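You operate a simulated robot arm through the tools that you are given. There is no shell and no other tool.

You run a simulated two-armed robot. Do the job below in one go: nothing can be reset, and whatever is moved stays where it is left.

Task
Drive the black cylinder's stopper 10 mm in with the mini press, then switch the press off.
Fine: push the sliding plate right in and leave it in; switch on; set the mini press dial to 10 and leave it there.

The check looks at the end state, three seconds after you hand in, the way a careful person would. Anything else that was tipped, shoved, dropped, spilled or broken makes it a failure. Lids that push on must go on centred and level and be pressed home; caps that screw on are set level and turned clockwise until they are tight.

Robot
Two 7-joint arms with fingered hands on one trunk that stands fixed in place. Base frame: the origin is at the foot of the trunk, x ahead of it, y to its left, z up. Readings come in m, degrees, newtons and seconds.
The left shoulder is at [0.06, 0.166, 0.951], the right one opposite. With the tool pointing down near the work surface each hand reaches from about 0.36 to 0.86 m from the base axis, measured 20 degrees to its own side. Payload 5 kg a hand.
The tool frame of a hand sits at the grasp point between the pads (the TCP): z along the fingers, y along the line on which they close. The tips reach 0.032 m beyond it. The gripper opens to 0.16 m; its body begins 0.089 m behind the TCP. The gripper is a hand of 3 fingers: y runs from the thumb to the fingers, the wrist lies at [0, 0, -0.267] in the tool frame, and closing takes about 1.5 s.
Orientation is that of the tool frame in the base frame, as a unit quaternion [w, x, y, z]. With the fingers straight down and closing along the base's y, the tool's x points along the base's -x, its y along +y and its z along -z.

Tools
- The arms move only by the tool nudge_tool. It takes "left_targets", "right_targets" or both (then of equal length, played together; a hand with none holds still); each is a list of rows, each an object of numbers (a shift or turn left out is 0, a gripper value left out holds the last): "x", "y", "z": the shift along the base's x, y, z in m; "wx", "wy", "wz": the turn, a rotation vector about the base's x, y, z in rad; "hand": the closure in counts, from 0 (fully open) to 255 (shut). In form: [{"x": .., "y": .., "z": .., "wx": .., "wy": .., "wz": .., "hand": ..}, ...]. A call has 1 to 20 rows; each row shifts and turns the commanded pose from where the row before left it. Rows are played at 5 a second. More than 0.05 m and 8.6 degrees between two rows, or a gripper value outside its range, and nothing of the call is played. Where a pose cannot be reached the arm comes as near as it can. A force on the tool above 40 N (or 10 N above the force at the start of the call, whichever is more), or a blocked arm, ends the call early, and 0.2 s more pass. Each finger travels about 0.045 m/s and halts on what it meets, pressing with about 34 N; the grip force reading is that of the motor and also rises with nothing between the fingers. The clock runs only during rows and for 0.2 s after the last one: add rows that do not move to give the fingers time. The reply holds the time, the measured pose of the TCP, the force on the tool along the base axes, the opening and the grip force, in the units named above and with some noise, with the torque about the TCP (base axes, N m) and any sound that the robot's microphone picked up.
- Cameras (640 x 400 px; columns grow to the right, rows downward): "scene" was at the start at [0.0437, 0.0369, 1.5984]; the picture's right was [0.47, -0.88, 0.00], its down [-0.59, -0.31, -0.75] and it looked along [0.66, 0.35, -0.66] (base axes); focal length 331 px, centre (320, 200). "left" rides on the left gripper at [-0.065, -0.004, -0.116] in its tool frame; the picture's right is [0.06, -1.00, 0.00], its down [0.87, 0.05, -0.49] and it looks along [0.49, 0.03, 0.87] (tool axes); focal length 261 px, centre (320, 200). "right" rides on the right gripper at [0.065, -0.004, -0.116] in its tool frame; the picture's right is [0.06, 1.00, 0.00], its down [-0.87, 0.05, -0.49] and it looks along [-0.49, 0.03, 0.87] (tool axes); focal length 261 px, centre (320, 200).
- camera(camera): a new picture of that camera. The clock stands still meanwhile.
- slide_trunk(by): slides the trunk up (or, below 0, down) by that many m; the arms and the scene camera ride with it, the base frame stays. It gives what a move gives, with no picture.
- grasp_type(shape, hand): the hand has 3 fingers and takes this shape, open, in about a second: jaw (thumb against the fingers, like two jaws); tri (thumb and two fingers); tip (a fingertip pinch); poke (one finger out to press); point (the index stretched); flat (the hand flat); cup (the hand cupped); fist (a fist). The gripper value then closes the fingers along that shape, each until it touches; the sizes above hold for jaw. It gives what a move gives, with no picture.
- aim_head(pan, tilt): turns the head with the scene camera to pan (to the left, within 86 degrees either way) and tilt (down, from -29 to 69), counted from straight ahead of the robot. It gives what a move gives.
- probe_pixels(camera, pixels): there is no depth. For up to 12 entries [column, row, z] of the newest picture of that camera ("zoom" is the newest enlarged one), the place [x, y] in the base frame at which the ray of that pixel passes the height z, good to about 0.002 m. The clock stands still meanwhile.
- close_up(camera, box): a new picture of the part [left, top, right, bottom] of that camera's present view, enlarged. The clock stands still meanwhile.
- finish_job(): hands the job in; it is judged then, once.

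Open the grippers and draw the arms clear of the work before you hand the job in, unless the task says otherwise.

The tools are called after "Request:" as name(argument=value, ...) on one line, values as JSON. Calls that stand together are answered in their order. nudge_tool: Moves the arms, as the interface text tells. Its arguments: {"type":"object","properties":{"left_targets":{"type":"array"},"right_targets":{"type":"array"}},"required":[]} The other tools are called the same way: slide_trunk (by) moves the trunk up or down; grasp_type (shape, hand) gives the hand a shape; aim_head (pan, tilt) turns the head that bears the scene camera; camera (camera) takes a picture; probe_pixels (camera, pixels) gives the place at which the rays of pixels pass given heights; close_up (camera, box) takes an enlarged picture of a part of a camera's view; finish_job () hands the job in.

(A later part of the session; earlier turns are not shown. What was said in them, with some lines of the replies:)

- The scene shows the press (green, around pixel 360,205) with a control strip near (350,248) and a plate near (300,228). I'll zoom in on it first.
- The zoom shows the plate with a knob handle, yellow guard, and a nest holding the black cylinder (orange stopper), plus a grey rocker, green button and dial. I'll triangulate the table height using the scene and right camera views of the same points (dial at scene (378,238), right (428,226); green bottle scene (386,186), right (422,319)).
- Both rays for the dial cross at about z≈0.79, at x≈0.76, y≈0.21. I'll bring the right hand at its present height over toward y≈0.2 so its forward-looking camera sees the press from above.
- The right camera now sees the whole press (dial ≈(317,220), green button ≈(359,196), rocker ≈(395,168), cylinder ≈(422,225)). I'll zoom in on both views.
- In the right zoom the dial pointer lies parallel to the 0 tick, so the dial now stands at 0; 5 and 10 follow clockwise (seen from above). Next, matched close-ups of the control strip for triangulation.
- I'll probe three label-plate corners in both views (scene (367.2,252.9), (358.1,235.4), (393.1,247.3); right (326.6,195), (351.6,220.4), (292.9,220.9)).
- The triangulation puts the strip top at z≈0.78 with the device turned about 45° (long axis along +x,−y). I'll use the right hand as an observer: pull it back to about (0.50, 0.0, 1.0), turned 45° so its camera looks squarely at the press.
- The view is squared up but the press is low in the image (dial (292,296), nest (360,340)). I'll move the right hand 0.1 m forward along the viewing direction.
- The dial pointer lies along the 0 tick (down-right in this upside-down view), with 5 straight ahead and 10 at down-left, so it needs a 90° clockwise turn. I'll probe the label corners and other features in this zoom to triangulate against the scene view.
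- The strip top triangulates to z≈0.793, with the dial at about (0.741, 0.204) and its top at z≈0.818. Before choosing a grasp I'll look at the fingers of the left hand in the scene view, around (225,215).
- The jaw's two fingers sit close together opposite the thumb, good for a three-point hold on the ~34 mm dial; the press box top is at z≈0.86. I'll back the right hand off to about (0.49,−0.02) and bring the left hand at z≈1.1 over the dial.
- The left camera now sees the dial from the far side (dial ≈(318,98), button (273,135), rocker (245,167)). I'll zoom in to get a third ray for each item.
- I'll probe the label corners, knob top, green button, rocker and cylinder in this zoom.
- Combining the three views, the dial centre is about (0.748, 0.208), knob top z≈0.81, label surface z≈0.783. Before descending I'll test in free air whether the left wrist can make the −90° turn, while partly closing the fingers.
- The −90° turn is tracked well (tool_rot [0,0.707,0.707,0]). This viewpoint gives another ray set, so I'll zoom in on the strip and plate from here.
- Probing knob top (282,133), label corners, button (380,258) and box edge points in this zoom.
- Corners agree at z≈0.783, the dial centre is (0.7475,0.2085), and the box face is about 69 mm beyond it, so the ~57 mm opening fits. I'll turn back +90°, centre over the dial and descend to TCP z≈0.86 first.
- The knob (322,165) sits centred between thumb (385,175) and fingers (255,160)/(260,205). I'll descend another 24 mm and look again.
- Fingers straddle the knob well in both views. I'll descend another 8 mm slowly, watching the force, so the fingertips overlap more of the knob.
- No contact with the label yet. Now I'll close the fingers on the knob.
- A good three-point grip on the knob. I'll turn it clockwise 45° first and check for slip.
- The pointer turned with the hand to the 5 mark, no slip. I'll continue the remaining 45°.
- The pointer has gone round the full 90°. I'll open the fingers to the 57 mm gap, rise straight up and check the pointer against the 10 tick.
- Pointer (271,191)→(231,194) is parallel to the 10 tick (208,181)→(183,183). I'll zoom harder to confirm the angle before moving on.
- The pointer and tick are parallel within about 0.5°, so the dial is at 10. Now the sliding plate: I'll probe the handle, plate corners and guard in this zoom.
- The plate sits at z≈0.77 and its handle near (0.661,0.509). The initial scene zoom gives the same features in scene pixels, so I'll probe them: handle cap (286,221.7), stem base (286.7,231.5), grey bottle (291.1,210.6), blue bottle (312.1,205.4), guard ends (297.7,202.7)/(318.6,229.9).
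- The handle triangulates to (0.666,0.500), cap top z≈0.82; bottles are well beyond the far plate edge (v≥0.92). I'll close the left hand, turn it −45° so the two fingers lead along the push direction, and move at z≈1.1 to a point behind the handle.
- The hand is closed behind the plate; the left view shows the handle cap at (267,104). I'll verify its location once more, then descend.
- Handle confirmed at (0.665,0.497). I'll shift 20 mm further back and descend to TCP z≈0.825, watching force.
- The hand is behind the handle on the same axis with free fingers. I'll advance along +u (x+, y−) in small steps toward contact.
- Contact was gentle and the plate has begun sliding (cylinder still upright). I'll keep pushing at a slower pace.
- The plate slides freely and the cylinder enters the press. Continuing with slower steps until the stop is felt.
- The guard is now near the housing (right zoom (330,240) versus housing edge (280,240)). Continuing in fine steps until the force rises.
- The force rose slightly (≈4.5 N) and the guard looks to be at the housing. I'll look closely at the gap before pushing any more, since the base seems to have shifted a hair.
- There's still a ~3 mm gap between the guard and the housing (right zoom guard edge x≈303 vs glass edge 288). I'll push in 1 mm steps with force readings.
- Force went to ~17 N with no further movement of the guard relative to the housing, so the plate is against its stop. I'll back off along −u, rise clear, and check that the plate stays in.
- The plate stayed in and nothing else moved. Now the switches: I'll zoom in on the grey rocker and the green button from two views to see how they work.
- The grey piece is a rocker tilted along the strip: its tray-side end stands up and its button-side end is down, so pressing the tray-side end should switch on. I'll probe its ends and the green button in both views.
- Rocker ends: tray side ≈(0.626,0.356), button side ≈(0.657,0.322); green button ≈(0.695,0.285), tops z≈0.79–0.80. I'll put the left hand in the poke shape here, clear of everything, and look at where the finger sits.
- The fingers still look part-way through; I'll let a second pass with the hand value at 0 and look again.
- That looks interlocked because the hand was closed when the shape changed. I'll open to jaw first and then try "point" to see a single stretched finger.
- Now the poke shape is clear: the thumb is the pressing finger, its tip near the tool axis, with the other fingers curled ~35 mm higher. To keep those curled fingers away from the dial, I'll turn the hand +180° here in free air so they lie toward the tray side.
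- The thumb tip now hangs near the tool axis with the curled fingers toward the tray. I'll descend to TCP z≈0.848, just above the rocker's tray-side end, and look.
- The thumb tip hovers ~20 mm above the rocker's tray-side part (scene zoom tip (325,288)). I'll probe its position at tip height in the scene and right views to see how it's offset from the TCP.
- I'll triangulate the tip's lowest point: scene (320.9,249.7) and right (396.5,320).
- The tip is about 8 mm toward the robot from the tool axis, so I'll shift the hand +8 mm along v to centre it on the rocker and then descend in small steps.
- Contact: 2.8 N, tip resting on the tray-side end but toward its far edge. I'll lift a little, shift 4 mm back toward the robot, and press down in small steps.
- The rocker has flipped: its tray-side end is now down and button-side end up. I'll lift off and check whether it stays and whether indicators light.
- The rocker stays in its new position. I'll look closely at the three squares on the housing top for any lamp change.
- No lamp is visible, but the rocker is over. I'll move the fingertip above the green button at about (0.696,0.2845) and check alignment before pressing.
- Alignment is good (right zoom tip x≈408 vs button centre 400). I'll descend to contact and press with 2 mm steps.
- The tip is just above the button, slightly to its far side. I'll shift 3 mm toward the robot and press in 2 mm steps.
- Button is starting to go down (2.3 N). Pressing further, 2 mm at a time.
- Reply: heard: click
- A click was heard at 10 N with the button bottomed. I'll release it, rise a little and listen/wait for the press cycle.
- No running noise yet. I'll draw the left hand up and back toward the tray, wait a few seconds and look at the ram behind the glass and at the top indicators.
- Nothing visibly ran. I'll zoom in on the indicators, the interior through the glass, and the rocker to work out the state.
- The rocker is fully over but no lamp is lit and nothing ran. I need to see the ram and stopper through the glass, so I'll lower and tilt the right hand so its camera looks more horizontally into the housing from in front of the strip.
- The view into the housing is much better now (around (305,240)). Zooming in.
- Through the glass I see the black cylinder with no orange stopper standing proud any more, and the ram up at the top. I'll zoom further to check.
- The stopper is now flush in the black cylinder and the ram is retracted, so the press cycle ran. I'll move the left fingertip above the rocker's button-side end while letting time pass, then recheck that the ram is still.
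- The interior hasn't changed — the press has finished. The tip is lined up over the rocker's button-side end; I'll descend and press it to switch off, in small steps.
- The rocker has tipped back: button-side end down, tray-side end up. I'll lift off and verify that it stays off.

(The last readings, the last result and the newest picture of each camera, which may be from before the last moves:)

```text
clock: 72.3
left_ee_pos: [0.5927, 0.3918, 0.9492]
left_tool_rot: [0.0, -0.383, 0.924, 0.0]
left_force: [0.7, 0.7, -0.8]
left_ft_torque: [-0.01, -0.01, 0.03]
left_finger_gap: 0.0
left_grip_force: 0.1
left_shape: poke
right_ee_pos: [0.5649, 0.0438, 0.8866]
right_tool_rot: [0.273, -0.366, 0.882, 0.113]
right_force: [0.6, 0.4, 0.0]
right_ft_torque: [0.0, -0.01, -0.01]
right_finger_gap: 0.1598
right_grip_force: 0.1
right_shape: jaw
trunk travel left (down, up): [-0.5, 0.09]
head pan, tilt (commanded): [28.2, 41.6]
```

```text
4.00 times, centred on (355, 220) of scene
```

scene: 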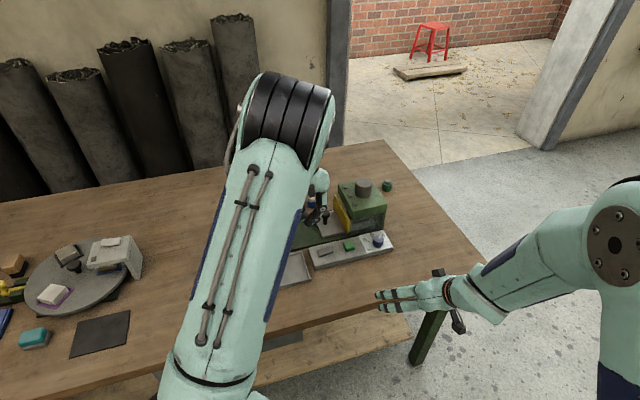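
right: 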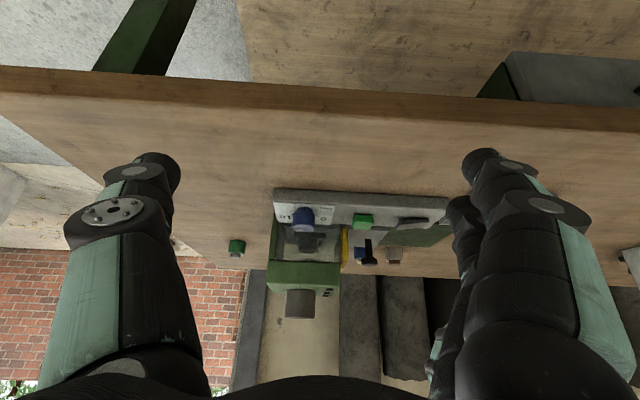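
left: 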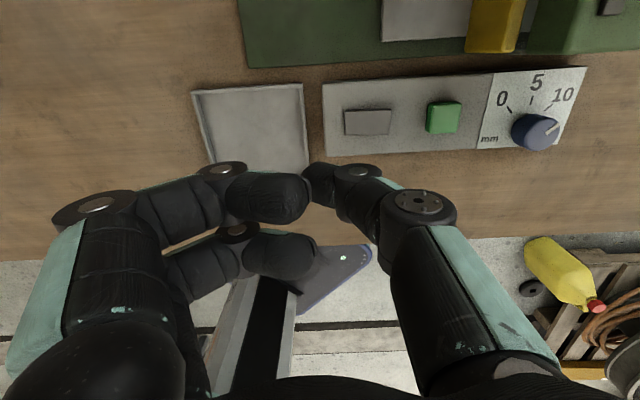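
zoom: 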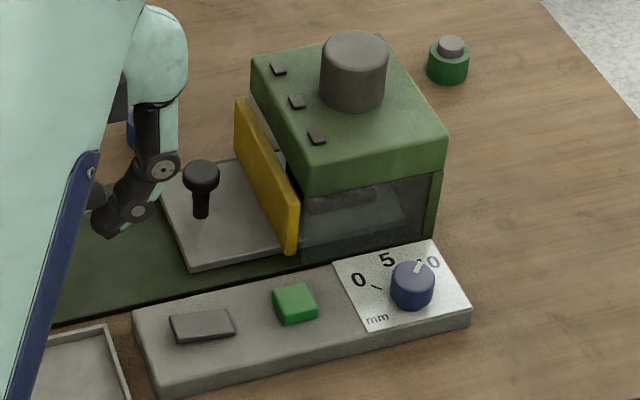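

The rocker is off again as at the start, dial at 10, plate in, stopper flush. I'll now raise and withdraw both arms, then open the left hand.

Request:
nudge_tool(left_targets=[{"z": 0.04}, {"z": 0.04}, {"z": 0.04}, {"z": 0.03}, {"x": -0.04}, {"x": -0.04}, {"x": -0.04}, {"x": -0.04}, {"x": -0.04}, {"x": -0.04}, {}], right_targets=[{"x": -0.012, "y": -0.01, "z": 0.02, "wx": -0.0707, "wy": 0.0707}, {"x": -0.012, "y": -0.01, "z": 0.02, "wx": -0.0707, "wy": 0.0707}, {"x": -0.012, "y": -0.01, "z": 0.02, "wx": -0.0707, "wy": 0.0707}, {"x": -0.012, "y": -0.01, "z": 0.02, "wx": -0.0707, "wy": 0.0707}, {"x": -0.012, "y": -0.01, "z": 0.02, "wx": -0.0707, "wy": 0.0707}, {"x": -0.012, "y": -0.01, "z": 0.02, "wx": -0.0707, "wy": 0.0707}, {"z": 0.03, "y": -0.03}, {"z": 0.03, "y": -0.03}, {"z": 0.03, "y": -0.03}, {}, {}])

Request:
grasp_type(shape="jaw", hand="left")

Request:
nudge_tool(left_targets=[{"hand": 0}, {}, {}, {}], right_targets=[{"hand": 0}, {}, {}, {}])

Request:
camera(camera="scene")

Request:
close_up(camera="scene", box=[250, 165, 410, 300])

```text
clock: 74.7
left_ee_pos: [0.352, 0.3929, 1.0976]
left_tool_rot: [0.0, -0.383, 0.924, 0.0]
left_force: [0.3, 0.0, -0.9]
left_ft_torque: [-0.04, -0.03, 0.0]
left_finger_gap: 0.0
left_grip_force: 0.1
left_shape: poke
right_ee_pos: [0.4917, -0.1079, 1.0956]
right_tool_rot: [0.0, -0.383, 0.924, 0.0]
right_force: [-0.4, -0.4, -0.4]
right_ft_torque: [-0.01, -0.03, 0.0]
right_finger_gap: 0.1599
right_grip_force: 0.0
right_shape: jaw
trunk travel left (down, up): [-0.5, 0.09]
head pan, tilt (commanded): [28.2, 41.6]
```

```text
clock: 75.6
left_ee_pos: [0.3517, 0.3918, 1.0988]
left_tool_rot: [0.0, -0.383, 0.924, 0.0]
left_force: [0.7, -0.7, 0.1]
left_ft_torque: [0.01, -0.04, 0.01]
left_finger_gap: 0.16
left_grip_force: 0.0
left_shape: jaw
right_ee_pos: [0.4913, -0.1061, 1.096]
right_tool_rot: [0.0, -0.383, 0.924, 0.0]
right_force: [-0.4, 0.4, -0.2]
right_ft_torque: [-0.01, -0.01, 0.01]
right_finger_gap: 0.16
right_grip_force: 0.1
right_shape: jaw
trunk travel left (down, up): [-0.5, 0.09]
head pan, tilt (commanded): [28.2, 41.6]
```

```text
clock: 76.6
left_ee_pos: [0.3518, 0.3932, 1.0983]
left_tool_rot: [0.0, -0.384, 0.923, 0.0]
left_force: [-0.3, 0.5, 0.0]
left_ft_torque: [0.02, 0.0, -0.03]
left_finger_gap: 0.16
left_grip_force: 0.0
left_shape: jaw
right_ee_pos: [0.4911, -0.1077, 1.096]
right_tool_rot: [-0.001, -0.382, 0.924, 0.0]
right_force: [0.0, 0.0, 0.4]
right_ft_torque: [-0.02, -0.02, -0.01]
right_finger_gap: 0.1602
right_grip_force: 0.0
right_shape: jaw
trunk travel left (down, up): [-0.5, 0.09]
head pan, tilt (commanded): [28.2, 41.6]
```

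```text
taken
```

scene: 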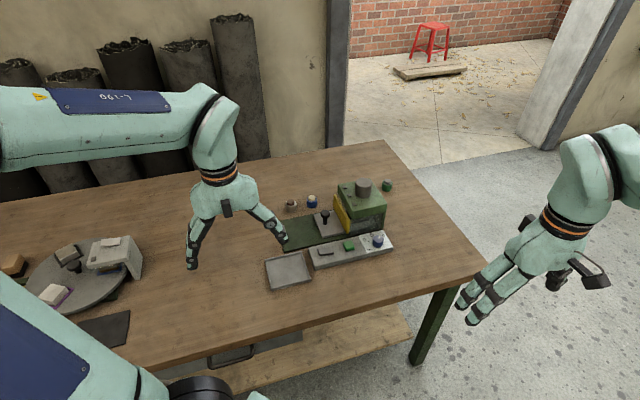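

```text
2.96 times, centred on (330, 232) of scene
```

zoom: 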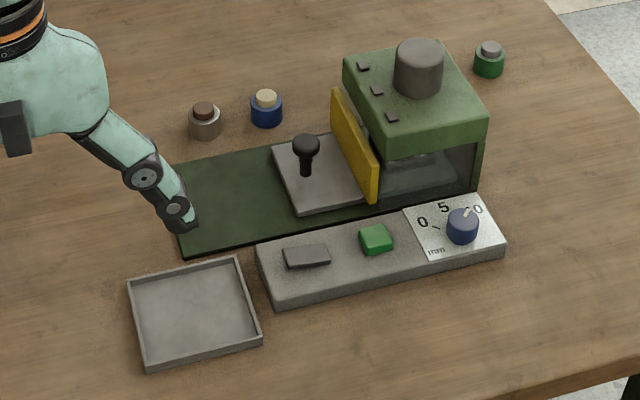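

Everything is in its final state: dial at 10, plate in, rocker off, bottles and tray untouched, both hands open and clear. Handing in.

Request:
finish_job()

```text
The job is handed in.
```

The black cylinder's stopper is pressed in and the mini press is switched off. I've handed the job in but haven't seen the result of the check.

- **Stopper:** it stood about 10–11 mm proud of the cylinder before the cycle. Seen through the glass afterwards it sits level with the rim, and the ram is back up. I judged the depth from the dial setting and the camera, not from a direct measurement.
- **Dial:** turned from 0 to 10, with the pointer in line with the 10 tick to within about half a degree. It is left there.
- **Plate:** pushed in until it met its stop, at about 17 N with no further movement, and left in. A gap of about 3 mm remains between the yellow guard and the housing.
- **Press cycle:** I switched on with the grey rocker and pressed the green button, which gave a click. I heard no motor and saw no lamps light, so the only evidence that it ran is the stopper's new position.
- **Switched off:** I tipped the rocker back to its starting position and it stayed there.

In the last picture the bottles and tray look undisturbed. Both hands are open and clear of the work.
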